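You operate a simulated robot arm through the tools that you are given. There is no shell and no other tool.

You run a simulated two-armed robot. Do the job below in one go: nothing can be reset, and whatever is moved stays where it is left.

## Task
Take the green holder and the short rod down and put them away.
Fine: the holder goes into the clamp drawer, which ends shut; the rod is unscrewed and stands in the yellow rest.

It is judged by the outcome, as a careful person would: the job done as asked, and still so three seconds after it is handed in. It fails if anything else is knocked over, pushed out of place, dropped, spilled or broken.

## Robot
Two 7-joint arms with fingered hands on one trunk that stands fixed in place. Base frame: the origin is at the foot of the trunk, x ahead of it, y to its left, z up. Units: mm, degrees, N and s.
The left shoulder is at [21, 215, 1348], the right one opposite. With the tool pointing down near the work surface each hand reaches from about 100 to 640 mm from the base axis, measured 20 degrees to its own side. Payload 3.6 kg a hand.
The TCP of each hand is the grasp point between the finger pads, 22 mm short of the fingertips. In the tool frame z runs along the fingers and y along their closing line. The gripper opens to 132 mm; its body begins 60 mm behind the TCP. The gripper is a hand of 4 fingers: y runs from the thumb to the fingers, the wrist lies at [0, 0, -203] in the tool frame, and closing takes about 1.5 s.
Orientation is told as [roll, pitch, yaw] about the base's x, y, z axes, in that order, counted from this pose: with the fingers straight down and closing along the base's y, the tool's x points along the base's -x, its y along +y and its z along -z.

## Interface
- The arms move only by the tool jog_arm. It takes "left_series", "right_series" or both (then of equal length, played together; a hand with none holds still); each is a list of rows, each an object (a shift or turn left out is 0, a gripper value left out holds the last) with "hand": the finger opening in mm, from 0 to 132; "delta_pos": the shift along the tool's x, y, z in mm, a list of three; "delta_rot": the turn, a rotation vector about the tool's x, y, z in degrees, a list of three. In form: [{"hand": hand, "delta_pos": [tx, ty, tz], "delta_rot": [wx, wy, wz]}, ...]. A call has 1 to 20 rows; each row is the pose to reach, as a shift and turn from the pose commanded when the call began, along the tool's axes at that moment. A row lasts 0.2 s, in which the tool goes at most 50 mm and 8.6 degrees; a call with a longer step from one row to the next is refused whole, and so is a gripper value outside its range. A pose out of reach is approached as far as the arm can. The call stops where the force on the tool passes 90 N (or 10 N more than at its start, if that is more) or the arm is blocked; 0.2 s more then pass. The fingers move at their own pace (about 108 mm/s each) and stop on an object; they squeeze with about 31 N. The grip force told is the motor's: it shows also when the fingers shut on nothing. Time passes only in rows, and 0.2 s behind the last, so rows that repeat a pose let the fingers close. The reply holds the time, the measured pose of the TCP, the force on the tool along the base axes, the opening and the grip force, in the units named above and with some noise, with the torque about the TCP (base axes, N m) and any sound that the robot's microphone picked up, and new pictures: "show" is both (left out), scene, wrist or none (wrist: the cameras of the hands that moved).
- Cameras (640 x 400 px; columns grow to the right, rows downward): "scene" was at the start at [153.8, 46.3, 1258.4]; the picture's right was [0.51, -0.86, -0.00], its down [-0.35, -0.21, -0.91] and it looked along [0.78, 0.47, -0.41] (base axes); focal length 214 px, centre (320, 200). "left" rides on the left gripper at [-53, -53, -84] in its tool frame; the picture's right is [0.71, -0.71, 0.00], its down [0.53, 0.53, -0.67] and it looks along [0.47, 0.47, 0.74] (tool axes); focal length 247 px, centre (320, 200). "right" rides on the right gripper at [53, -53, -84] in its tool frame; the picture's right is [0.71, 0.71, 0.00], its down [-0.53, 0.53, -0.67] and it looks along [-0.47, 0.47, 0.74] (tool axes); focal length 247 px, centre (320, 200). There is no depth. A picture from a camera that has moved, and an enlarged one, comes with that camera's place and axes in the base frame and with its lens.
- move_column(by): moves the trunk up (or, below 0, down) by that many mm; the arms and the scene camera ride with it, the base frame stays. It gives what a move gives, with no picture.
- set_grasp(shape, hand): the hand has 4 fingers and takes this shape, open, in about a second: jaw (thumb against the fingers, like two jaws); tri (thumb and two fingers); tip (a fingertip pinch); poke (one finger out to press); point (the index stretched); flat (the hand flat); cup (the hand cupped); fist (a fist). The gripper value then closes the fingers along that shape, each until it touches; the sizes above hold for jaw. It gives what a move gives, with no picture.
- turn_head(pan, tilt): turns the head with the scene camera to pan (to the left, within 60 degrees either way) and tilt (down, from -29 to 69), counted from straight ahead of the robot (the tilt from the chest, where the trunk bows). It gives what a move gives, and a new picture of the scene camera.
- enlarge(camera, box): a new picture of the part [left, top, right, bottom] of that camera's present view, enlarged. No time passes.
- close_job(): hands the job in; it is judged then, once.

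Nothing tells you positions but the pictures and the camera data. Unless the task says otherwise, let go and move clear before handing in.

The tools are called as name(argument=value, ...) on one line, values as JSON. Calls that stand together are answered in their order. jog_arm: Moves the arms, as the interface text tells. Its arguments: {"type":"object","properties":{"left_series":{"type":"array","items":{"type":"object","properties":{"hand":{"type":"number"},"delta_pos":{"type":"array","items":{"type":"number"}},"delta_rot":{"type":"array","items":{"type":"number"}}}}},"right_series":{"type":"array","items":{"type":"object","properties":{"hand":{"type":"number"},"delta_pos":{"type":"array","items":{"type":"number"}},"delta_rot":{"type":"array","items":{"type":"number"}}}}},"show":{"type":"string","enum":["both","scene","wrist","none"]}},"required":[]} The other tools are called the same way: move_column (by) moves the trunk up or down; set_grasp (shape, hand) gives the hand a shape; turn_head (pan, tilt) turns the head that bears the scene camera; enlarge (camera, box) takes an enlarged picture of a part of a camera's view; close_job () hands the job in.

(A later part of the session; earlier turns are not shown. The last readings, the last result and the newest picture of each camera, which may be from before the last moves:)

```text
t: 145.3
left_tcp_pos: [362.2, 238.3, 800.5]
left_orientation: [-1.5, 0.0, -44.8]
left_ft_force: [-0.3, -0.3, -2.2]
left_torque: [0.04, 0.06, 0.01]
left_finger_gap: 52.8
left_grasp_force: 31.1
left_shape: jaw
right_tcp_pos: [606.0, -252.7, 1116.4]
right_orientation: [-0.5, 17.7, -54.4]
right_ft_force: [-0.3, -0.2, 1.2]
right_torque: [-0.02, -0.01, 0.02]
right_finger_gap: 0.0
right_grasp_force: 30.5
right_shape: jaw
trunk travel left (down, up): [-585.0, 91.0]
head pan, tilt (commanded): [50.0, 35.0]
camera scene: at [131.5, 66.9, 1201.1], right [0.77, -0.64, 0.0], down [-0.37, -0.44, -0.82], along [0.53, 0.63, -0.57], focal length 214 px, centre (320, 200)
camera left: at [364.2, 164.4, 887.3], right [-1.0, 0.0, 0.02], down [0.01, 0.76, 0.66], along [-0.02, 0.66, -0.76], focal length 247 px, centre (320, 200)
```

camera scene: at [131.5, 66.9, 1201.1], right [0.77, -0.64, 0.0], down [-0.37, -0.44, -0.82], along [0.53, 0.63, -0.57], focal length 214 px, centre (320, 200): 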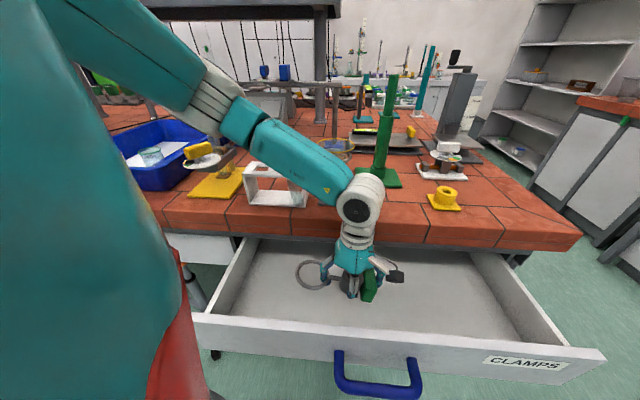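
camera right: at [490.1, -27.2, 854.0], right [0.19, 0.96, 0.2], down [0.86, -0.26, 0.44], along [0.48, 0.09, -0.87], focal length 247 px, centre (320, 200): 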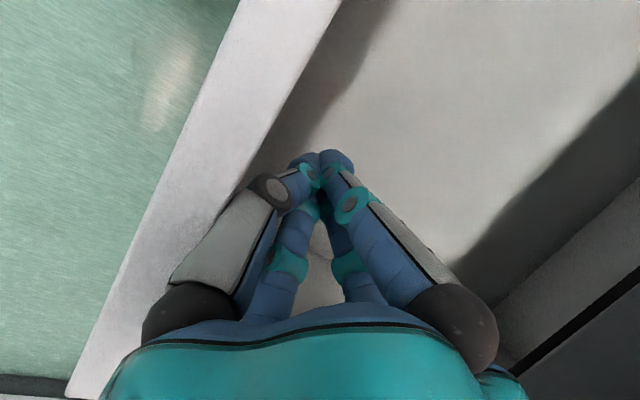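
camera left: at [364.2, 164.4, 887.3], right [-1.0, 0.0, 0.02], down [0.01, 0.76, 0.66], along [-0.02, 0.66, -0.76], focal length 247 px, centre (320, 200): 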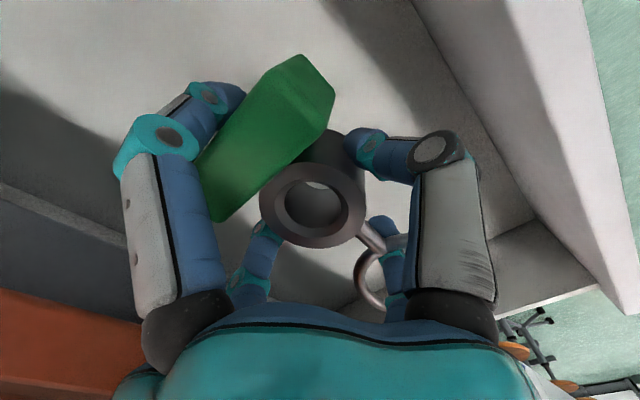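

jog_arm(left_series=[{"delta_pos": [0, 0, 14]}, {"delta_pos": [0, 0, 28]}, {"delta_pos": [0, 0, 42]}, {"delta_pos": [0, 0, 56]}, {"delta_pos": [0, 0, 70]}, {"delta_pos": [0, 0, 84]}, {"delta_pos": [0, 0, 90]}, {"delta_pos": [0, 0, 90]}], show="both")

enlarge(camera="scene", box=[220, 190, 480, 370])

```text
t: 147.1
left_tcp_pos: [360.5, 234.1, 712.8]
left_orientation: [-1.4, 0.1, -44.7]
left_ft_force: [-1.3, 0.8, 10.4]
left_torque: [-0.23, -0.41, 0.05]
left_finger_gap: 53.2
left_grasp_force: 30.9
left_shape: jaw
right_tcp_pos: [605.5, -252.4, 1116.8]
right_orientation: [-0.5, 17.7, -54.4]
right_ft_force: [-0.4, 0.2, -0.1]
right_torque: [-0.01, 0.0, 0.03]
right_finger_gap: 0.0
right_grasp_force: 30.9
right_shape: jaw
trunk travel left (down, up): [-585.0, 91.0]
head pan, tilt (commanded): [50.0, 35.0]
camera scene: at [130.8, 66.7, 1201.3], right [0.77, -0.64, 0.0], down [-0.37, -0.44, -0.82], along [0.53, 0.63, -0.57], focal length 214 px, centre (320, 200)
camera left: at [362.4, 161.9, 798.5], right [-1.0, 0.0, 0.02], down [0.01, 0.76, 0.66], along [-0.02, 0.66, -0.76], focal length 247 px, centre (320, 200)
```

scene: 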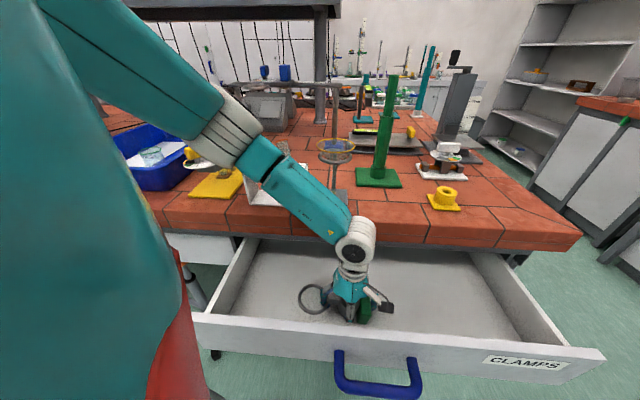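
left: 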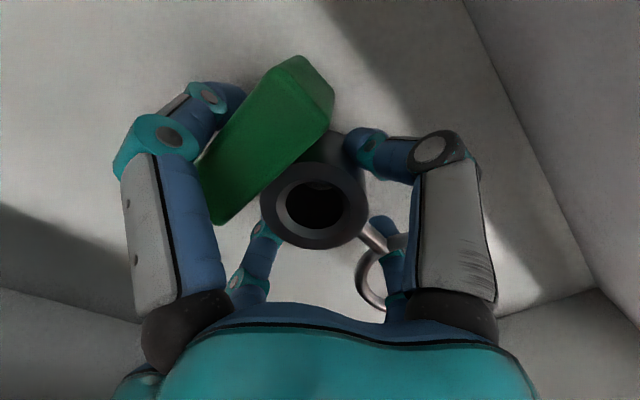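

```text
2.22 times, centred on (350, 280) of scene
camera zoom: at [130.8, 66.7, 1201.3], right [0.77, -0.64, 0.0], down [-0.37, -0.44, -0.82], along [0.53, 0.63, -0.57], focal length 477 px, centre (253, 22)
```

zoom: 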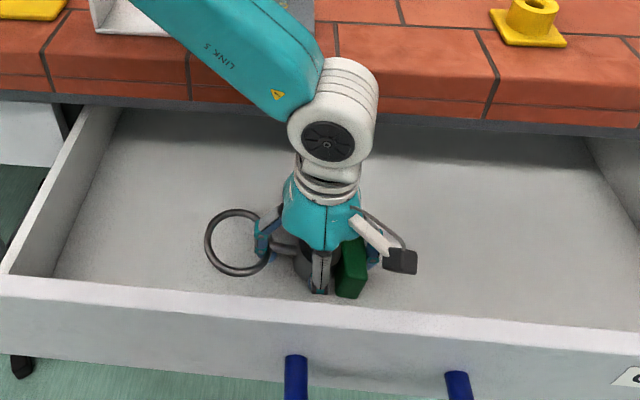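

The holder is touching the drawer floor with about 10 N. I'll ease off a couple of millimetres and open the fingers just enough to release it.

jog_arm(left_series=[{"delta_pos": [0, 0, -2]}, {"delta_pos": [0, 0, -2], "hand": 112}, {"delta_pos": [0, 0, -2], "hand": 112}, {"delta_pos": [0, 0, -2], "hand": 112}, {"delta_pos": [0, 0, -2], "hand": 112}, {"delta_pos": [0, 0, -2], "hand": 112}, {"delta_pos": [0, 0, -2], "hand": 112}], show="both")

enlarge(camera="scene", box=[220, 190, 480, 370])

```text
t: 148.7
left_tcp_pos: [360.1, 235.5, 714.2]
left_orientation: [-1.3, 0.1, -44.7]
left_ft_force: [1.0, 0.4, -1.2]
left_torque: [-0.01, 0.01, -0.04]
left_finger_gap: 111.8
left_grasp_force: 0.2
left_shape: jaw
right_tcp_pos: [606.8, -251.5, 1115.0]
right_orientation: [-0.5, 17.7, -54.4]
right_ft_force: [-1.4, 0.0, -0.3]
right_torque: [0.0, 0.01, -0.01]
right_finger_gap: 0.0
right_grasp_force: 31.3
right_shape: jaw
trunk travel left (down, up): [-585.0, 91.0]
head pan, tilt (commanded): [50.0, 35.0]
camera scene: at [131.5, 66.8, 1201.1], right [0.77, -0.64, 0.0], down [-0.37, -0.44, -0.82], along [0.53, 0.63, -0.57], focal length 214 px, centre (320, 200)
camera left: at [362.4, 162.1, 799.8], right [-1.0, 0.0, 0.02], down [0.01, 0.76, 0.66], along [-0.02, 0.66, -0.75], focal length 247 px, centre (320, 200)
```

scene: 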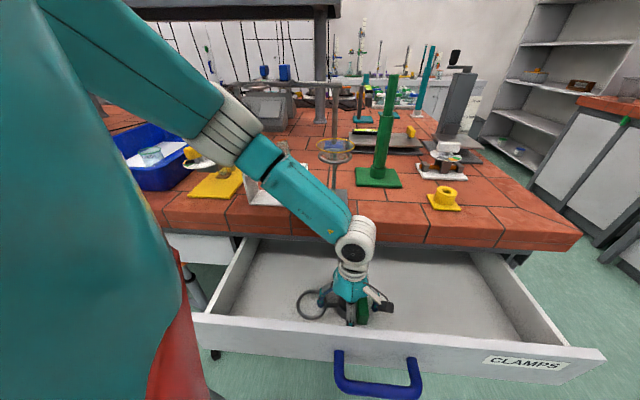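
left: 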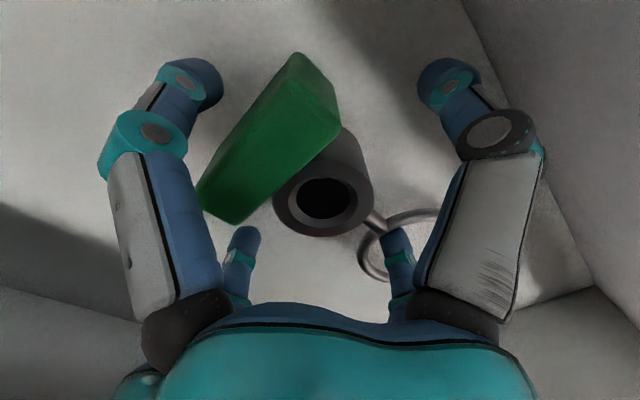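

```text
2.22 times, centred on (350, 280) of scene
camera zoom: at [131.5, 66.8, 1201.1], right [0.77, -0.64, 0.0], down [-0.37, -0.44, -0.82], along [0.53, 0.63, -0.57], focal length 477 px, centre (253, 22)
```

zoom: 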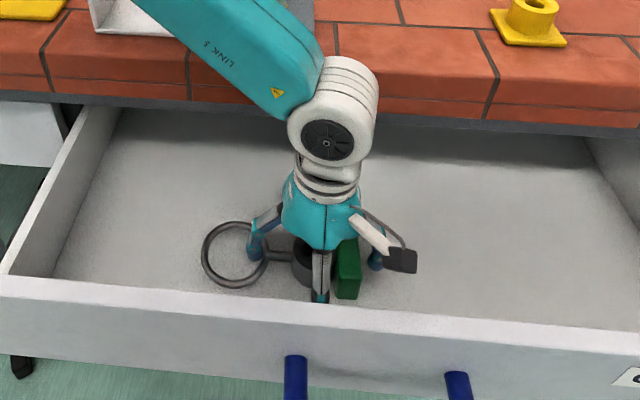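

The holder is released onto the drawer floor. I'll lift the hand straight up slowly, watching that nothing drags.

jog_arm(left_series=[{"delta_pos": [0, 0, -10]}, {"delta_pos": [0, 0, -20]}, {"delta_pos": [0, 0, -30]}, {"delta_pos": [0, 0, -42]}, {"delta_pos": [0, 0, -54]}, {"delta_pos": [0, 0, -54]}], show="both")

enlarge(camera="scene", box=[220, 190, 480, 370])

```text
t: 150.1
left_tcp_pos: [361.9, 237.1, 768.1]
left_orientation: [-1.5, 0.2, -44.7]
left_ft_force: [-0.2, 0.3, -1.0]
left_torque: [-0.01, 0.02, -0.03]
left_finger_gap: 111.7
left_grasp_force: 0.0
left_shape: jaw
right_tcp_pos: [607.7, -253.2, 1116.6]
right_orientation: [-0.5, 17.6, -54.4]
right_ft_force: [0.5, 0.1, -0.4]
right_torque: [0.0, 0.04, -0.04]
right_finger_gap: 0.2
right_grasp_force: 31.4
right_shape: jaw
trunk travel left (down, up): [-585.0, 91.0]
head pan, tilt (commanded): [50.0, 35.0]
camera scene: at [131.5, 66.9, 1201.1], right [0.77, -0.64, 0.0], down [-0.37, -0.44, -0.82], along [0.53, 0.63, -0.57], focal length 214 px, centre (320, 200)
camera left: at [363.7, 163.2, 853.4], right [-1.0, -0.01, 0.02], down [0.01, 0.76, 0.66], along [-0.02, 0.66, -0.75], focal length 247 px, centre (320, 200)
```

scene: 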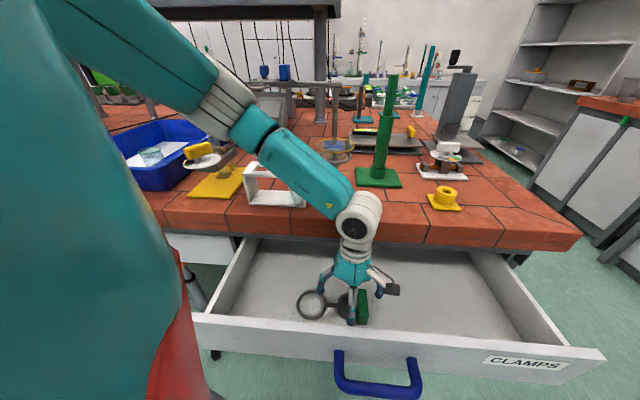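
left: 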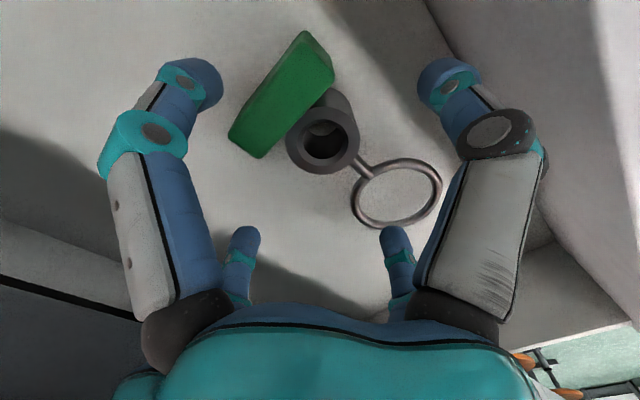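

```text
2.22 times, centred on (350, 280) of scene
camera zoom: at [131.5, 66.9, 1201.1], right [0.77, -0.64, 0.0], down [-0.37, -0.44, -0.82], along [0.53, 0.63, -0.57], focal length 477 px, centre (253, 22)
```

zoom: 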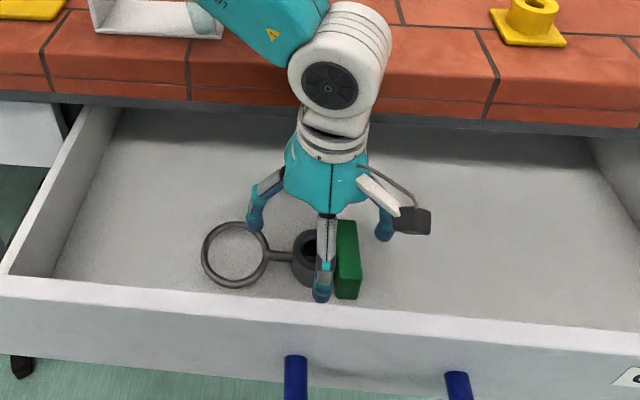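

The holder lies stable on the drawer floor. I'll raise a bit more, narrow the fingers to pass the bench edge safely, and bring the hand up.

jog_arm(left_series=[{"delta_pos": [0, -4, -20]}, {"delta_pos": [0, -8, -30], "hand": 30}, {"delta_pos": [0, -10, -30], "hand": 30}, {"delta_pos": [0, -12, -30], "hand": 30}, {"delta_pos": [0, -12, -30], "hand": 30}, {"delta_pos": [0, -12, -30], "hand": 30}, {"delta_pos": [0, -12, -70]}, {"delta_pos": [0, -12, -110]}, {"delta_pos": [0, -12, -150]}, {"delta_pos": [0, -12, -190]}, {"delta_pos": [0, -12, -230]}, {"delta_pos": [0, -12, -270]}], show="both")

```text
t: 152.7
left_tcp_pos: [358.2, 234.6, 1039.3]
left_orientation: [-1.4, 0.1, -44.8]
left_ft_force: [0.5, 0.8, -0.3]
left_torque: [0.0, -0.03, -0.03]
left_finger_gap: 30.2
left_grasp_force: 0.0
left_shape: jaw
right_tcp_pos: [606.6, -252.7, 1115.0]
right_orientation: [-0.5, 17.6, -54.3]
right_ft_force: [0.5, -0.5, -0.2]
right_torque: [0.01, -0.01, 0.02]
right_finger_gap: 0.0
right_grasp_force: 31.3
right_shape: jaw
trunk travel left (down, up): [-585.0, 91.0]
head pan, tilt (commanded): [50.0, 35.0]
camera scene: at [131.3, 66.7, 1201.1], right [0.77, -0.64, 0.0], down [-0.37, -0.44, -0.82], along [0.53, 0.63, -0.57], focal length 214 px, centre (320, 200)
camera left: at [359.7, 160.0, 1125.2], right [-1.0, 0.0, 0.02], down [0.01, 0.75, 0.66], along [-0.02, 0.66, -0.75], focal length 247 px, centre (320, 200)
```

scene: 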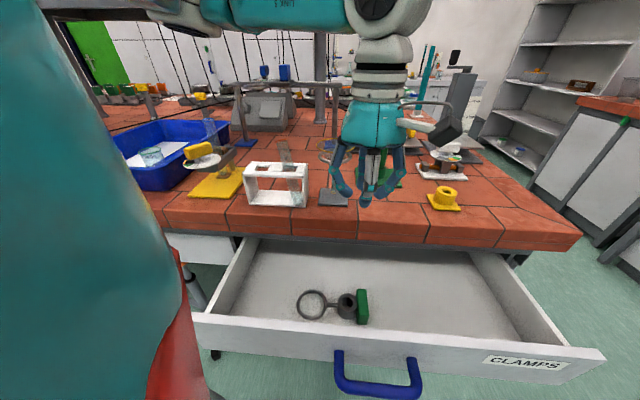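
left: 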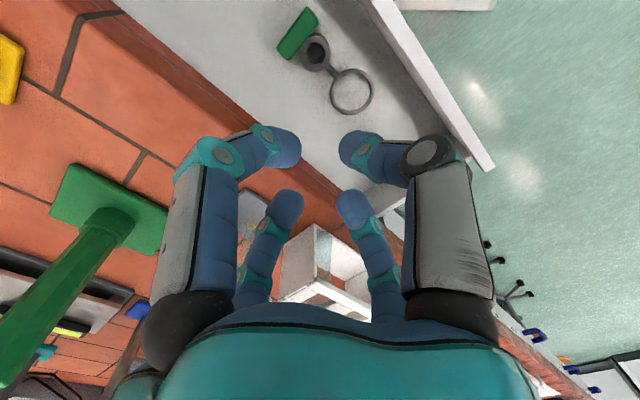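

The holder is in the drawer, so next is closing it. I'll bring the closed left hand down outside the front panel, left of the handle, and push it most of the way in.

jog_arm(left_series=[{"delta_pos": [13, -24, 0], "hand": 0}, {"delta_pos": [26, -48, 0]}, {"delta_pos": [39, -72, 0]}, {"delta_pos": [53, -96, 0]}, {"delta_pos": [66, -120, 0]}, {"delta_pos": [79, -144, 0]}, {"delta_pos": [79, -144, 40]}, {"delta_pos": [79, -144, 80]}, {"delta_pos": [79, -144, 120]}, {"delta_pos": [79, -144, 160]}, {"delta_pos": [79, -144, 200]}], show="scene")

```text
t: 155.1
left_tcp_pos: [197.5, 182.4, 840.4]
left_orientation: [-1.4, 0.1, -44.8]
left_ft_force: [0.4, 0.9, -0.3]
left_torque: [-0.03, 0.01, 0.0]
left_finger_gap: 0.0
left_grasp_force: 30.5
left_shape: jaw
left hand out of reach, approached as far as the arm can: row 5, 6, 7
right_tcp_pos: [606.9, -253.0, 1117.1]
right_orientation: [-0.5, 17.8, -54.5]
right_ft_force: [-0.3, 0.2, 0.2]
right_torque: [-0.02, 0.01, 0.0]
right_finger_gap: 0.3
right_grasp_force: 31.1
right_shape: jaw
trunk travel left (down, up): [-585.0, 91.0]
head pan, tilt (commanded): [50.0, 35.0]
camera scene: at [131.4, 67.0, 1201.1], right [0.77, -0.64, 0.0], down [-0.37, -0.44, -0.82], along [0.53, 0.63, -0.57], focal length 214 px, centre (320, 200)
```

scene: 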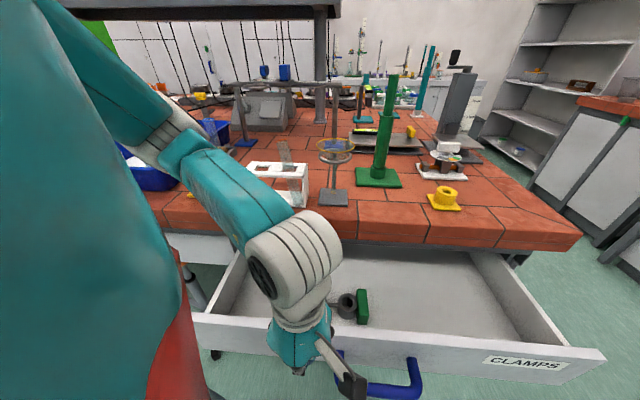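

jog_arm(left_series=[{"delta_pos": [0, 0, 24]}, {"delta_pos": [0, 0, 48]}, {"delta_pos": [0, 0, 72]}, {"delta_pos": [0, 0, 94]}, {"delta_pos": [0, 0, 94]}], show="both")

```text
t: 156.3
left_tcp_pos: [194.6, 181.4, 747.9]
left_orientation: [-1.5, 0.2, -44.7]
left_ft_force: [-0.1, 0.4, 0.5]
left_torque: [-0.01, 0.01, -0.03]
left_finger_gap: 0.2
left_grasp_force: 31.2
left_shape: jaw
right_tcp_pos: [607.1, -252.4, 1117.4]
right_orientation: [-0.4, 17.7, -54.4]
right_ft_force: [-0.1, 0.0, 0.0]
right_torque: [0.0, 0.01, 0.01]
right_finger_gap: 0.1
right_grasp_force: 31.9
right_shape: jaw
trunk travel left (down, up): [-585.0, 91.0]
head pan, tilt (commanded): [50.0, 35.0]
camera scene: at [131.3, 66.9, 1201.1], right [0.77, -0.64, 0.0], down [-0.37, -0.44, -0.82], along [0.53, 0.63, -0.57], focal length 214 px, centre (320, 200)
camera left: at [196.8, 107.5, 833.4], right [-1.0, 0.0, 0.02], down [0.01, 0.75, 0.66], along [-0.02, 0.66, -0.75], focal length 247 px, centre (320, 200)
```

scene: 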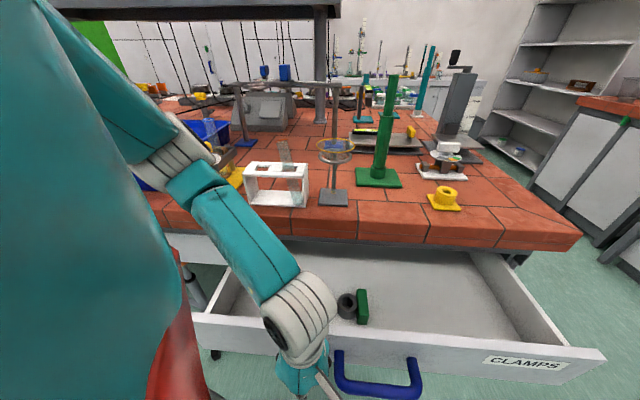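
left: 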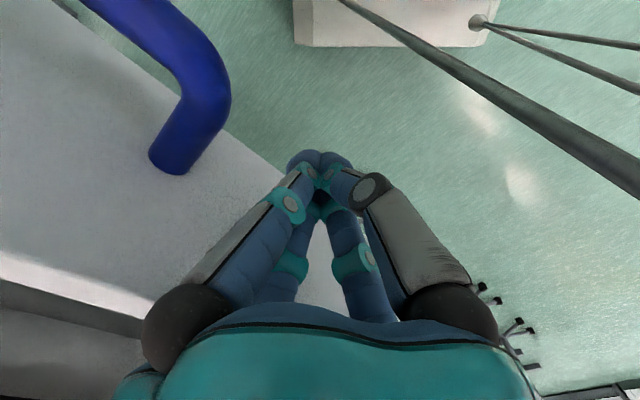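

The closed hand is just outside the front panel, left of the handle. Pushing the drawer in slowly.

jog_arm(left_series=[{"delta_pos": [0, 7, 0]}, {"delta_pos": [0, 14, 0]}, {"delta_pos": [0, 21, 0]}, {"delta_pos": [0, 28, 0]}, {"delta_pos": [0, 35, 0]}, {"delta_pos": [0, 42, 0]}, {"delta_pos": [0, 49, 0]}, {"delta_pos": [0, 56, 0]}, {"delta_pos": [0, 63, 0]}, {"delta_pos": [0, 70, 0]}, {"delta_pos": [0, 77, 0]}, {"delta_pos": [0, 84, 0]}, {"delta_pos": [0, 91, 0]}, {"delta_pos": [0, 98, 0]}, {"delta_pos": [0, 105, 0]}, {"delta_pos": [0, 112, 0]}], show="both")

```text
t: 159.7
left_tcp_pos: [273.6, 262.0, 744.0]
left_orientation: [-1.4, 0.1, -44.7]
left_ft_force: [-1.1, -0.7, 0.6]
left_torque: [0.1, -0.1, 0.0]
left_finger_gap: 0.0
left_grasp_force: 30.8
left_shape: jaw
right_tcp_pos: [605.7, -253.8, 1115.1]
right_orientation: [-0.5, 17.7, -54.5]
right_ft_force: [-0.5, 0.5, 0.6]
right_torque: [0.0, 0.01, 0.03]
right_finger_gap: 0.0
right_grasp_force: 31.5
right_shape: jaw
trunk travel left (down, up): [-585.0, 91.0]
head pan, tilt (commanded): [50.0, 35.0]
camera scene: at [131.3, 66.8, 1201.1], right [0.77, -0.64, 0.0], down [-0.37, -0.44, -0.82], along [0.53, 0.63, -0.57], focal length 214 px, centre (320, 200)
camera left: at [275.9, 187.9, 830.3], right [-1.0, -0.01, 0.02], down [0.01, 0.75, 0.66], along [-0.02, 0.66, -0.75], focal length 247 px, centre (320, 200)
```

scene: 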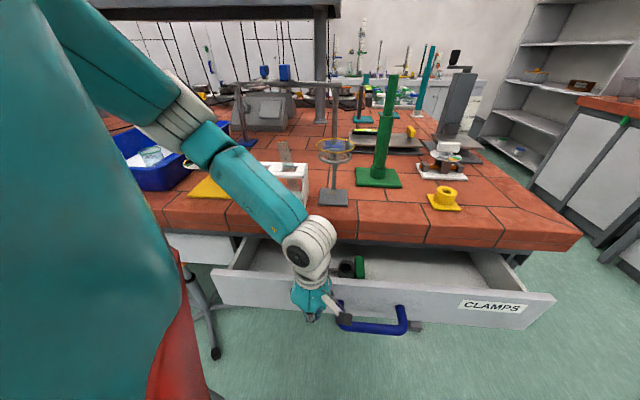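
left: 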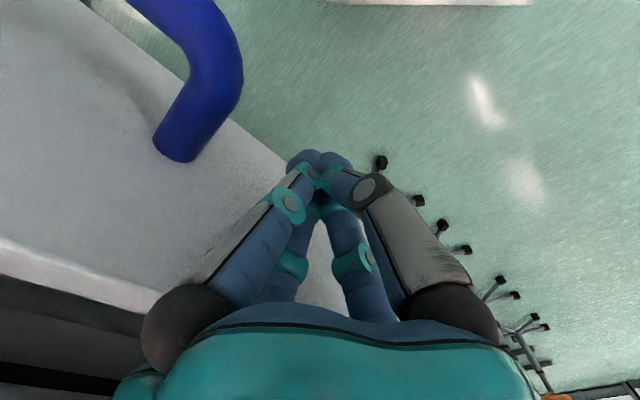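

jog_arm(left_series=[{"delta_pos": [0, 7, 0]}, {"delta_pos": [0, 14, 0]}, {"delta_pos": [0, 21, 0]}, {"delta_pos": [0, 28, 0]}, {"delta_pos": [0, 35, 0]}, {"delta_pos": [0, 42, 0]}, {"delta_pos": [0, 49, 0]}, {"delta_pos": [0, 55, 0]}], show="both")

```text
t: 161.5
left_tcp_pos: [312.3, 301.0, 742.5]
left_orientation: [-1.4, 0.1, -44.7]
left_ft_force: [-1.2, -1.7, 1.9]
left_torque: [0.11, -0.14, -0.02]
left_finger_gap: 0.0
left_grasp_force: 31.1
left_shape: jaw
right_tcp_pos: [606.5, -251.7, 1115.0]
right_orientation: [-0.4, 17.8, -54.5]
right_ft_force: [0.1, 0.8, -0.2]
right_torque: [0.01, 0.0, -0.01]
right_finger_gap: 0.1
right_grasp_force: 30.7
right_shape: jaw
trunk travel left (down, up): [-585.0, 91.0]
head pan, tilt (commanded): [50.0, 35.0]
camera scene: at [131.2, 66.7, 1201.1], right [0.77, -0.64, 0.0], down [-0.37, -0.44, -0.82], along [0.53, 0.63, -0.57], focal length 214 px, centre (320, 200)
camera left: at [314.4, 226.2, 829.3], right [-1.0, 0.0, 0.02], down [0.01, 0.75, 0.66], along [-0.02, 0.66, -0.75], focal length 247 px, centre (320, 200)
```

scene: 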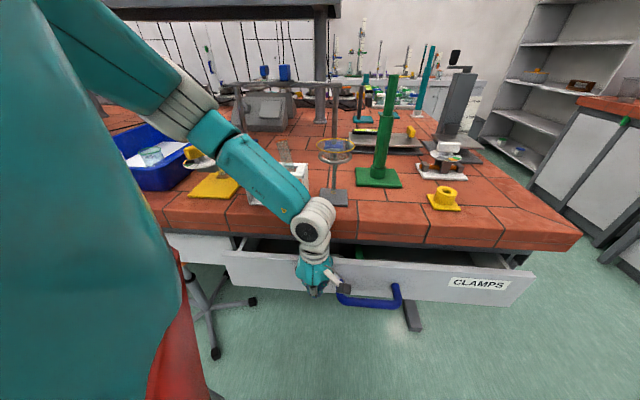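
left: 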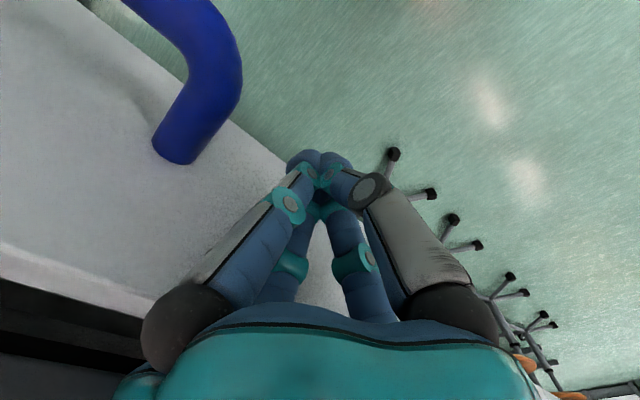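

About 75 mm of drawer travel is left. I'll back off slightly and tilt the hand inward so it can follow the drawer under the bench edge.

jog_arm(left_series=[{"delta_pos": [0, -16, 0]}, {"delta_pos": [0, -32, 2]}, {"delta_pos": [0, -34, 4], "delta_rot": [-8.4, 0, 0]}, {"delta_pos": [0, -34, 6], "delta_rot": [-16.8, 0, 0]}, {"delta_pos": [0, -34, 8], "delta_rot": [-25, 0, 0]}, {"delta_pos": [0, -34, 8], "delta_rot": [-33.4, 0, 0]}, {"delta_pos": [0, -34, 8], "delta_rot": [-41.8, 0, 0]}, {"delta_pos": [0, -34, 8], "delta_rot": [-50, 0, 0]}, {"delta_pos": [0, -34, 8], "delta_rot": [-50, 0, 0]}], show="both")

```text
t: 163.5
left_tcp_pos: [288.3, 275.8, 735.8]
left_orientation: [48.7, 0.0, -44.7]
left_ft_force: [-0.6, 0.5, 1.4]
left_torque: [0.02, 0.02, -0.04]
left_finger_gap: 0.0
left_grasp_force: 31.0
left_shape: jaw
right_tcp_pos: [605.0, -252.8, 1116.3]
right_orientation: [-0.6, 17.7, -54.5]
right_ft_force: [-0.9, -0.4, 0.0]
right_torque: [0.0, 0.0, 0.01]
right_finger_gap: 0.0
right_grasp_force: 30.7
right_shape: jaw
trunk travel left (down, up): [-585.0, 91.0]
head pan, tilt (commanded): [50.0, 35.0]
camera scene: at [131.3, 67.1, 1201.1], right [0.77, -0.64, 0.0], down [-0.37, -0.44, -0.82], along [0.53, 0.63, -0.57], focal length 214 px, centre (320, 200)
camera left: at [257.0, 168.7, 752.5], right [-0.83, 0.17, -0.53], down [-0.48, 0.26, 0.84], along [0.28, 0.95, -0.14], focal length 247 px, centre (320, 200)
```

scene: 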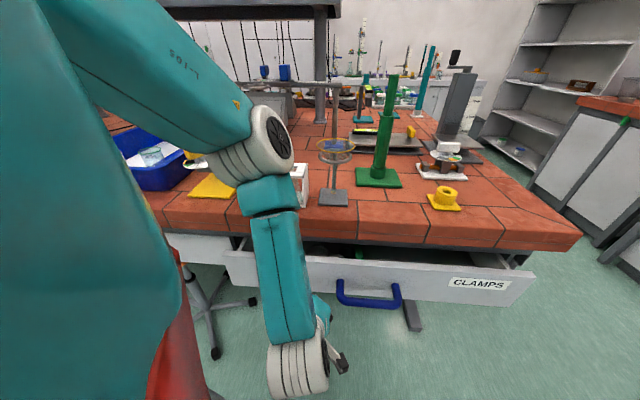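
left: 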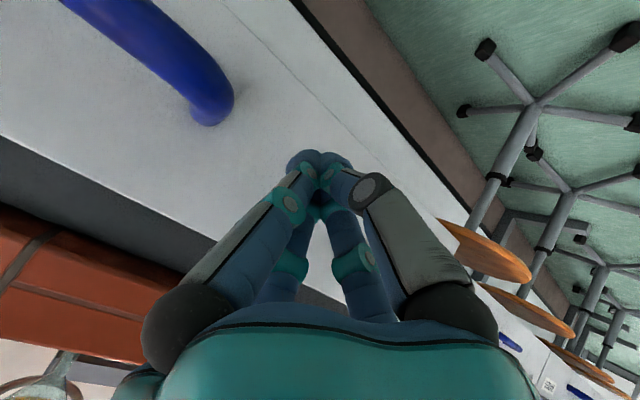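

jog_arm(left_series=[{"delta_pos": [0, 6.6, 7.5]}, {"delta_pos": [0, 13.2, 15]}, {"delta_pos": [0, 19.8, 22.5]}, {"delta_pos": [0, 26.4, 30]}, {"delta_pos": [0, 33, 37.5]}, {"delta_pos": [0, 39.6, 45]}, {"delta_pos": [0, 45, 51]}, {"delta_pos": [0, 50, 57]}, {"delta_pos": [0, 55, 63]}, {"delta_pos": [0, 60, 68]}], show="both")

```text
t: 165.7
left_tcp_pos: [352.6, 341.1, 735.5]
left_orientation: [48.7, 0.2, -44.8]
left_ft_force: [-1.8, -0.4, 0.7]
left_torque: [-0.04, 0.0, 0.01]
left_finger_gap: 0.0
left_grasp_force: 30.8
left_shape: jaw
right_tcp_pos: [606.8, -252.3, 1116.0]
right_orientation: [-0.5, 17.8, -54.5]
right_ft_force: [0.0, -0.4, 0.0]
right_torque: [0.01, 0.01, 0.04]
right_finger_gap: 0.0
right_grasp_force: 31.1
right_shape: jaw
trunk travel left (down, up): [-585.0, 91.0]
head pan, tilt (commanded): [50.0, 35.0]
camera scene: at [131.5, 66.8, 1201.1], right [0.77, -0.64, 0.0], down [-0.37, -0.44, -0.82], along [0.53, 0.63, -0.57], focal length 214 px, centre (320, 200)
camera left: at [322.0, 233.7, 752.7], right [-0.83, 0.17, -0.53], down [-0.48, 0.26, 0.84], along [0.28, 0.95, -0.14], focal length 247 px, centre (320, 200)
```

scene: 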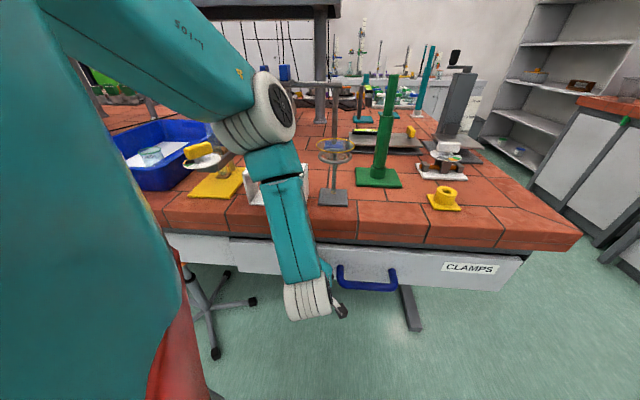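
left: 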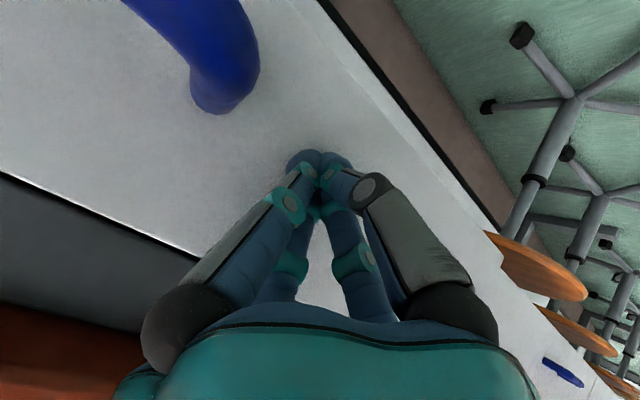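

jog_arm(left_series=[{"delta_pos": [0, 4, 4.5]}, {"delta_pos": [0, 8, 9]}, {"delta_pos": [0, 12, 13.6]}, {"delta_pos": [0, 16, 18.2]}, {"delta_pos": [0, 20, 22.8]}, {"delta_pos": [0, 24, 27.3]}, {"delta_pos": [0, 27, 30.7]}], show="both")

```text
t: 167.3
left_tcp_pos: [369.2, 356.1, 734.6]
left_orientation: [47.1, 0.1, -45.3]
left_ft_force: [-43.2, -35.9, 13.8]
left_torque: [-0.29, 0.43, 0.25]
left_finger_gap: 0.0
left_grasp_force: 30.5
left_shape: jaw
right_tcp_pos: [601.2, -255.6, 1117.8]
right_orientation: [-0.1, 17.7, -54.3]
right_ft_force: [0.4, 0.6, -0.3]
right_torque: [0.0, 0.01, 0.03]
right_finger_gap: 0.0
right_grasp_force: 31.2
right_shape: jaw
trunk travel left (down, up): [-585.0, 91.0]
head pan, tilt (commanded): [50.0, 35.0]
camera scene: at [125.8, 63.1, 1202.0], right [0.77, -0.64, 0.0], down [-0.37, -0.44, -0.82], along [0.53, 0.63, -0.57], focal length 214 px, centre (320, 200)
camera left: at [337.0, 250.1, 752.9], right [-0.84, 0.16, -0.52], down [-0.46, 0.28, 0.84], along [0.28, 0.95, -0.16], focal length 247 px, centre (320, 200)
```

scene: 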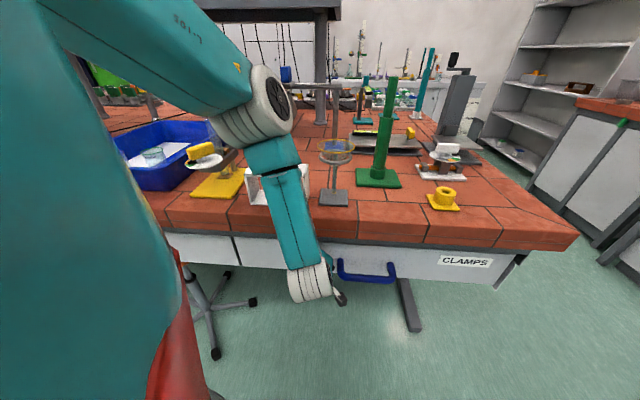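
left: 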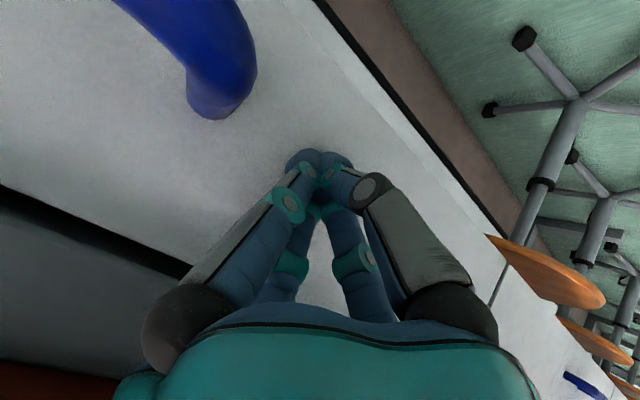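

The drawer has reached its stop, with 56 N of resistance, and looks flush. I'll back the hand away and check it.

jog_arm(left_series=[{"delta_pos": [0, -10, -11]}, {"delta_pos": [0, -25, -28]}, {"delta_pos": [0, -45, -50]}, {"delta_pos": [0, -65, -73]}, {"delta_pos": [0, -65, -73]}], show="none")

turn_head(pan=35, tilt=40)

enlarge(camera="scene", box=[130, 150, 470, 330])

```text
t: 168.5
left_tcp_pos: [312.1, 300.0, 735.7]
left_orientation: [48.7, 0.1, -44.8]
left_ft_force: [-0.1, -0.3, 0.6]
left_torque: [-0.01, 0.0, 0.03]
left_finger_gap: 0.0
left_grasp_force: 30.9
left_shape: jaw
right_tcp_pos: [606.3, -253.9, 1114.5]
right_orientation: [-0.5, 17.8, -54.4]
right_ft_force: [-0.1, 0.1, -0.1]
right_torque: [-0.02, 0.0, -0.01]
right_finger_gap: 0.0
right_grasp_force: 31.0
right_shape: jaw
trunk travel left (down, up): [-585.0, 91.0]
head pan, tilt (commanded): [50.0, 35.0]
```

```text
t: 169.3
left_tcp_pos: [312.0, 299.1, 735.7]
left_orientation: [48.5, 0.1, -44.7]
left_ft_force: [-1.0, 0.5, -0.8]
left_torque: [0.01, 0.01, 0.0]
left_finger_gap: 0.1
left_grasp_force: 30.8
left_shape: jaw
right_tcp_pos: [605.5, -253.5, 1116.1]
right_orientation: [-0.6, 17.7, -54.4]
right_ft_force: [-0.2, 0.2, -0.2]
right_torque: [-0.01, 0.02, 0.0]
right_finger_gap: 0.0
right_grasp_force: 30.8
right_shape: jaw
trunk travel left (down, up): [-585.0, 91.0]
head pan, tilt (commanded): [35.0, 40.0]
camera scene: at [144.4, 48.2, 1193.5], right [0.57, -0.82, 0.0], down [-0.53, -0.37, -0.77], along [0.63, 0.44, -0.64], focal length 214 px, centre (320, 200)
```

scene: 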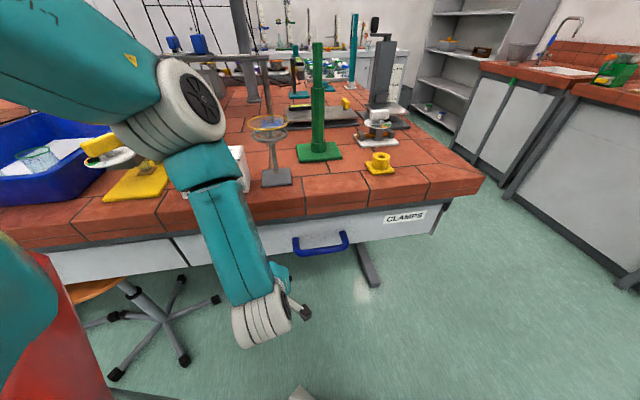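

```text
1.88 times, centred on (300, 240) of scene
camera zoom: at [144.4, 48.2, 1193.5], right [0.57, -0.82, 0.0], down [-0.53, -0.37, -0.77], along [0.63, 0.44, -0.64], focal length 404 px, centre (358, 125)
```

zoom: 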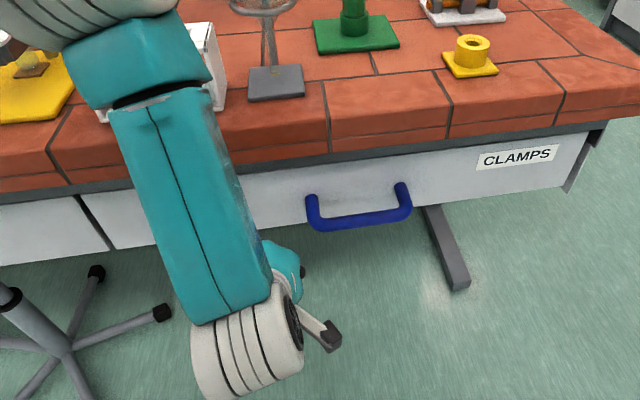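

The drawer is shut and flush. Now I'll bring the left hand up in front of the bench, straighten it, and head back to the stand for the rod.

jog_arm(left_series=[{"delta_pos": [-10, 10, -38], "delta_rot": [3, 0, 0]}, {"delta_pos": [-20, 36, -74], "delta_rot": [8, 0, 0]}, {"delta_pos": [-30, 62, -106], "delta_rot": [14, 0, 0]}, {"delta_pos": [-40, 90, -138], "delta_rot": [20, 0, 0]}, {"delta_pos": [-50, 118, -168], "delta_rot": [26, 0, 0]}, {"delta_pos": [-60, 146, -198], "delta_rot": [32, 0, 0]}, {"delta_pos": [-70, 174, -228], "delta_rot": [38, 0, 0]}, {"delta_pos": [-80, 202, -258], "delta_rot": [44, 0, 0]}, {"delta_pos": [-89, 230, -289], "delta_rot": [48.6, 0, 0]}, {"delta_pos": [-89, 230, -289], "delta_rot": [48.6, 0, 0]}], show="scene")

```text
t: 171.5
left_tcp_pos: [330.4, 191.0, 1099.6]
left_orientation: [-0.1, 0.2, -44.7]
left_ft_force: [-0.1, -0.4, -0.6]
left_torque: [-0.01, 0.0, 0.01]
left_finger_gap: 0.0
left_grasp_force: 31.2
left_shape: jaw
right_tcp_pos: [605.3, -252.9, 1116.1]
right_orientation: [-0.5, 17.6, -54.4]
right_ft_force: [-0.8, 0.0, 0.3]
right_torque: [0.0, 0.01, -0.03]
right_finger_gap: 0.2
right_grasp_force: 31.0
right_shape: jaw
trunk travel left (down, up): [-585.0, 91.0]
head pan, tilt (commanded): [35.0, 40.0]
camera scene: at [144.6, 48.2, 1193.5], right [0.57, -0.82, 0.0], down [-0.53, -0.37, -0.77], along [0.63, 0.44, -0.64], focal length 214 px, centre (320, 200)
```

scene: 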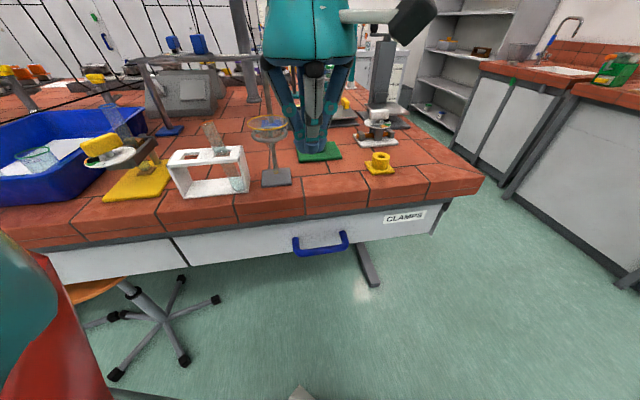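

The drawer is shut, with everything else in place. Now I'll go back over the rod with the hand open for unscrewing.

move_column(by=-60)

jog_arm(left_series=[{"delta_pos": [0, 0, -48], "hand": 100}, {"delta_pos": [0, 0, -96]}, {"delta_pos": [0, 0, -144]}, {"delta_pos": [0, 0, -190]}, {"delta_pos": [-9, 46, -190]}, {"delta_pos": [-18, 92, -190]}, {"delta_pos": [-27, 138, -190]}, {"delta_pos": [-37, 184, -190]}, {"delta_pos": [-46, 230, -190]}, {"delta_pos": [-55, 276, -190]}, {"delta_pos": [-64, 321, -190]}, {"delta_pos": [-64, 321, -190]}], show="both")

enlarge(camera="left", box=[200, 0, 440, 200])

```text
t: 172.5
left_tcp_pos: [330.5, 190.9, 1038.6]
left_orientation: [0.0, 0.0, -44.8]
left_ft_force: [-0.5, 0.1, -0.4]
left_torque: [0.03, 0.01, 0.0]
left_finger_gap: 0.0
left_grasp_force: 30.9
left_shape: jaw
right_tcp_pos: [606.2, -253.1, 1057.3]
right_orientation: [-0.3, 17.7, -54.4]
right_ft_force: [0.7, -0.4, -0.6]
right_torque: [0.0, 0.02, 0.0]
right_finger_gap: 0.0
right_grasp_force: 31.1
right_shape: jaw
trunk travel left (down, up): [-525.0, 151.0]
head pan, tilt (commanded): [35.0, 40.0]
```

```text
t: 175.1
left_tcp_pos: [600.7, 374.2, 1228.3]
left_orientation: [-0.1, 0.1, -44.8]
left_ft_force: [0.5, -0.6, -0.8]
left_torque: [0.01, -0.03, 0.02]
left_finger_gap: 100.3
left_grasp_force: 0.1
left_shape: jaw
right_tcp_pos: [604.7, -252.8, 1056.8]
right_orientation: [-0.5, 17.7, -54.4]
right_ft_force: [0.1, 0.6, 0.4]
right_torque: [-0.01, -0.01, -0.01]
right_finger_gap: 0.0
right_grasp_force: 31.0
right_shape: jaw
trunk travel left (down, up): [-525.0, 151.0]
head pan, tilt (commanded): [35.0, 40.0]
camera scene: at [144.2, 48.8, 1133.2], right [0.57, -0.82, 0.0], down [-0.53, -0.37, -0.77], along [0.63, 0.44, -0.64], focal length 214 px, centre (320, 200)
camera left: at [600.8, 298.9, 1313.3], right [-1.0, 0.0, 0.0], down [0.0, 0.74, 0.67], along [0.0, 0.67, -0.74], focal length 247 px, centre (320, 200)
```

scene: 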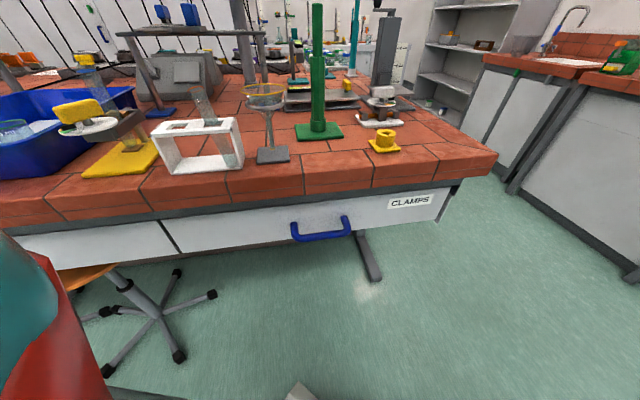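
left: 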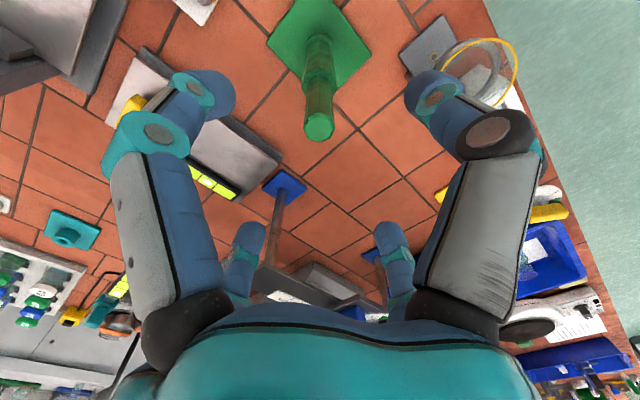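

```text
2.00 times, centred on (320, 100) of left
camera zoom: at [600.8, 298.9, 1313.3], right [-1.0, 0.0, 0.0], down [0.0, 0.74, 0.67], along [0.0, 0.67, -0.74], focal length 494 px, centre (320, 400)
```

zoom: 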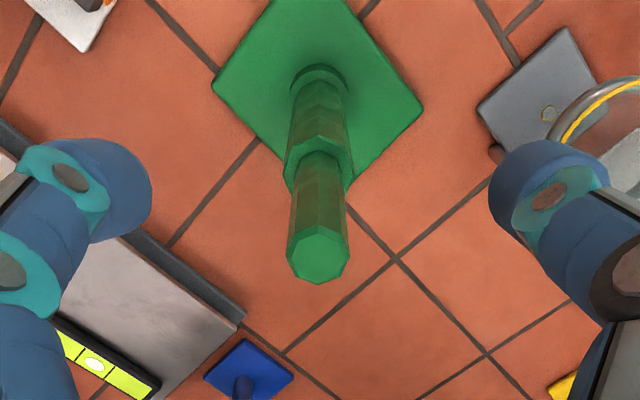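

The rod is centred under the hand. Before gripping I'll test the wrist's rotation range here in free air, first toward negative yaw.

jog_arm(left_series=[{"delta_rot": [0, 0, 8.5]}, {"delta_rot": [0, 0, 17]}, {"delta_rot": [0, 0, 25.5]}, {"delta_rot": [0, 0, 34]}, {"delta_rot": [0, 0, 42.5]}, {"delta_rot": [0, 0, 51]}, {"delta_rot": [0, 0, 59.5]}, {"delta_rot": [0, 0, 68]}, {"delta_rot": [0, 0, 76.5]}, {"delta_rot": [0, 0, 85]}, {"delta_rot": [0, 0, 93.5]}, {"delta_rot": [0, 0, 102]}, {"delta_rot": [0, 0, 110.5]}, {"delta_rot": [0, 0, 119]}], show="none")

```text
t: 178.1
left_tcp_pos: [372.0, 211.6, 1218.5]
left_orientation: [0.0, 0.3, -161.6]
left_ft_force: [-0.4, 0.3, -0.1]
left_torque: [-0.03, 0.01, -0.04]
left_finger_gap: 100.2
left_grasp_force: 0.0
left_shape: jaw
left hand out of reach, approached as far as the arm can: row 6, 7, 8, 9, 10, 11, 12, 13, 14
right_tcp_pos: [604.8, -252.2, 1056.5]
right_orientation: [-0.4, 17.6, -54.5]
right_ft_force: [-1.2, 0.8, 1.1]
right_torque: [-0.04, -0.02, 0.01]
right_finger_gap: 0.2
right_grasp_force: 31.3
right_shape: jaw
trunk travel left (down, up): [-525.0, 151.0]
head pan, tilt (commanded): [35.0, 40.0]
```

The negative limit at the stand is about yaw −90°; past that the arm trades position for angle, so it drifted away high in the air. I'll rotate back and check the arm's posture.

jog_arm(left_series=[{"delta_rot": [0, 0, -8.5]}, {"delta_rot": [0, 0, -17]}, {"delta_rot": [0, 0, -25.5]}, {"delta_rot": [0, 0, -34]}, {"delta_rot": [0, 0, -42.5]}, {"delta_rot": [0, 0, -51]}, {"delta_rot": [0, 0, -59.5]}, {"delta_rot": [0, 0, -68]}, {"delta_rot": [0, 0, -76.5]}, {"delta_rot": [0, 0, -85]}, {"delta_rot": [0, 0, -93.5]}, {"delta_rot": [0, 0, -102]}, {"delta_rot": [0, 0, -110]}, {"delta_rot": [0, 0, -117]}], show="none")

turn_head(pan=45, tilt=8)

```text
t: 181.1
left_tcp_pos: [375.5, 210.9, 1217.6]
left_orientation: [0.0, 0.1, -46.6]
left_ft_force: [0.0, -0.2, -0.9]
left_torque: [-0.01, -0.02, 0.02]
left_finger_gap: 100.3
left_grasp_force: 0.0
left_shape: jaw
right_tcp_pos: [606.6, -254.0, 1055.5]
right_orientation: [-0.5, 17.8, -54.4]
right_ft_force: [-0.2, 0.1, -0.3]
right_torque: [0.01, -0.01, 0.01]
right_finger_gap: 0.0
right_grasp_force: 30.6
right_shape: jaw
trunk travel left (down, up): [-525.0, 151.0]
head pan, tilt (commanded): [35.0, 40.0]
```

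```text
t: 182.1
left_tcp_pos: [376.2, 211.3, 1218.1]
left_orientation: [0.1, 0.1, -46.8]
left_ft_force: [0.4, 1.6, -0.1]
left_torque: [-0.02, 0.0, -0.02]
left_finger_gap: 100.0
left_grasp_force: 0.0
left_shape: jaw
right_tcp_pos: [605.9, -252.5, 1055.8]
right_orientation: [-0.5, 17.6, -54.4]
right_ft_force: [-0.6, -0.4, 0.1]
right_torque: [0.03, 0.0, 0.0]
right_finger_gap: 0.0
right_grasp_force: 31.2
right_shape: jaw
trunk travel left (down, up): [-525.0, 151.0]
head pan, tilt (commanded): [45.0, 8.0]
camera scene: at [140.6, 64.8, 1184.0], right [0.71, -0.71, 0.0], down [-0.1, -0.1, -0.99], along [0.7, 0.7, -0.14], focal length 214 px, centre (320, 200)
```

scene: 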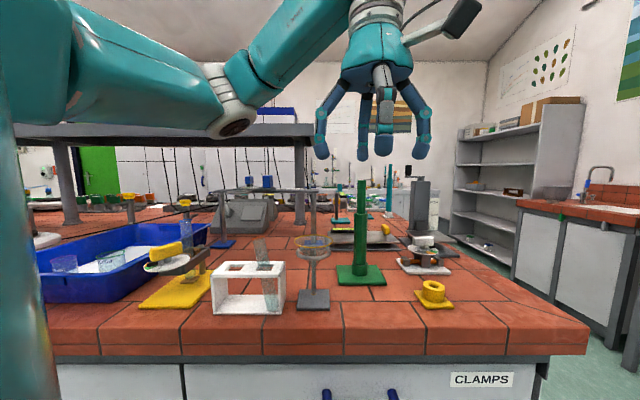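

The low-elbow posture is kept. I'll return over the rod and test positive yaw in smaller portions.

jog_arm(left_series=[{"delta_pos": [-6, 46, -2]}, {"delta_pos": [-12, 92, -4]}, {"delta_pos": [-18, 138, -6]}, {"delta_pos": [-24, 184, -8]}, {"delta_pos": [-30, 230, -10]}, {"delta_pos": [-36, 276, -12]}, {"delta_pos": [-36, 276, -12]}], show="none")

jog_arm(left_series=[{"delta_rot": [0, 0, -8.5]}, {"delta_rot": [0, 0, -17]}, {"delta_rot": [0, 0, -25.5]}, {"delta_rot": [0, 0, -34]}, {"delta_rot": [0, 0, -42.5]}, {"delta_rot": [0, 0, -51]}, {"delta_rot": [0, 0, -59.5]}, {"delta_rot": [0, 0, -68]}, {"delta_rot": [0, 0, -76.5]}, {"delta_rot": [0, 0, -85]}, {"delta_rot": [0, 0, -93.5]}, {"delta_rot": [0, 0, -102]}, {"delta_rot": [0, 0, -110.5]}, {"delta_rot": [0, 0, -119]}, {"delta_rot": [0, 0, -127.5]}, {"delta_rot": [0, 0, -136]}], show="none")

```text
t: 183.7
left_tcp_pos: [599.9, 374.5, 1231.5]
left_orientation: [0.0, 0.2, -46.8]
left_ft_force: [0.8, 0.5, -0.4]
left_torque: [-0.01, -0.02, -0.01]
left_finger_gap: 100.3
left_grasp_force: 0.2
left_shape: jaw
right_tcp_pos: [605.3, -252.0, 1056.3]
right_orientation: [-0.5, 17.7, -54.4]
right_ft_force: [0.0, 0.9, -0.1]
right_torque: [0.0, -0.02, 0.03]
right_finger_gap: 0.0
right_grasp_force: 31.1
right_shape: jaw
trunk travel left (down, up): [-525.0, 151.0]
head pan, tilt (commanded): [45.0, 8.0]
```

```text
t: 187.1
left_tcp_pos: [600.8, 373.3, 1230.2]
left_orientation: [0.1, 0.0, 89.4]
left_ft_force: [-0.6, 0.6, 1.2]
left_torque: [-0.01, 0.05, 0.0]
left_finger_gap: 100.3
left_grasp_force: 0.1
left_shape: jaw
right_tcp_pos: [606.5, -253.6, 1055.6]
right_orientation: [-0.5, 17.7, -54.4]
right_ft_force: [-0.4, 0.4, 0.3]
right_torque: [0.01, 0.01, -0.04]
right_finger_gap: 0.1
right_grasp_force: 30.9
right_shape: jaw
trunk travel left (down, up): [-525.0, 151.0]
head pan, tilt (commanded): [45.0, 8.0]
```

jog_arm(left_series=[{"delta_rot": [0, 0, -8.5]}, {"delta_rot": [0, 0, -17]}, {"delta_rot": [0, 0, -25.5]}, {"delta_rot": [0, 0, -34]}, {"delta_rot": [0, 0, -42.5]}, {"delta_rot": [0, 0, -51]}, {"delta_rot": [0, 0, -59.5]}, {"delta_rot": [0, 0, -68]}, {"delta_rot": [0, 0, -76.5]}], show="none")

```text
t: 189.1
left_tcp_pos: [601.9, 373.4, 1230.0]
left_orientation: [0.0, 0.0, 165.8]
left_ft_force: [0.0, 0.4, 0.0]
left_torque: [-0.01, 0.01, -0.02]
left_finger_gap: 100.3
left_grasp_force: 0.1
left_shape: jaw
right_tcp_pos: [606.7, -252.9, 1055.8]
right_orientation: [-0.6, 17.8, -54.4]
right_ft_force: [0.5, -0.1, 0.3]
right_torque: [-0.02, 0.01, -0.02]
right_finger_gap: 0.0
right_grasp_force: 30.9
right_shape: jaw
trunk travel left (down, up): [-525.0, 151.0]
head pan, tilt (commanded): [45.0, 8.0]
```

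jog_arm(left_series=[{"delta_rot": [0, 0, -8.5]}, {"delta_rot": [0, 0, -17]}, {"delta_rot": [0, 0, -25.5]}, {"delta_rot": [0, 0, -34]}, {"delta_rot": [0, 0, -42.5]}, {"delta_rot": [0, 0, -51]}, {"delta_rot": [0, 0, -59.5]}, {"delta_rot": [0, 0, -68]}], show="none")

```text
t: 190.9
left_tcp_pos: [601.6, 373.9, 1230.2]
left_orientation: [-0.1, 0.1, -126.1]
left_ft_force: [0.8, -1.4, -0.3]
left_torque: [0.01, -0.02, 0.01]
left_finger_gap: 100.3
left_grasp_force: 0.1
left_shape: jaw
right_tcp_pos: [606.0, -252.1, 1055.2]
right_orientation: [-0.3, 17.8, -54.4]
right_ft_force: [-0.4, 0.3, 0.3]
right_torque: [0.02, 0.01, 0.0]
right_finger_gap: 0.0
right_grasp_force: 30.8
right_shape: jaw
trunk travel left (down, up): [-525.0, 151.0]
head pan, tilt (commanded): [45.0, 8.0]
```

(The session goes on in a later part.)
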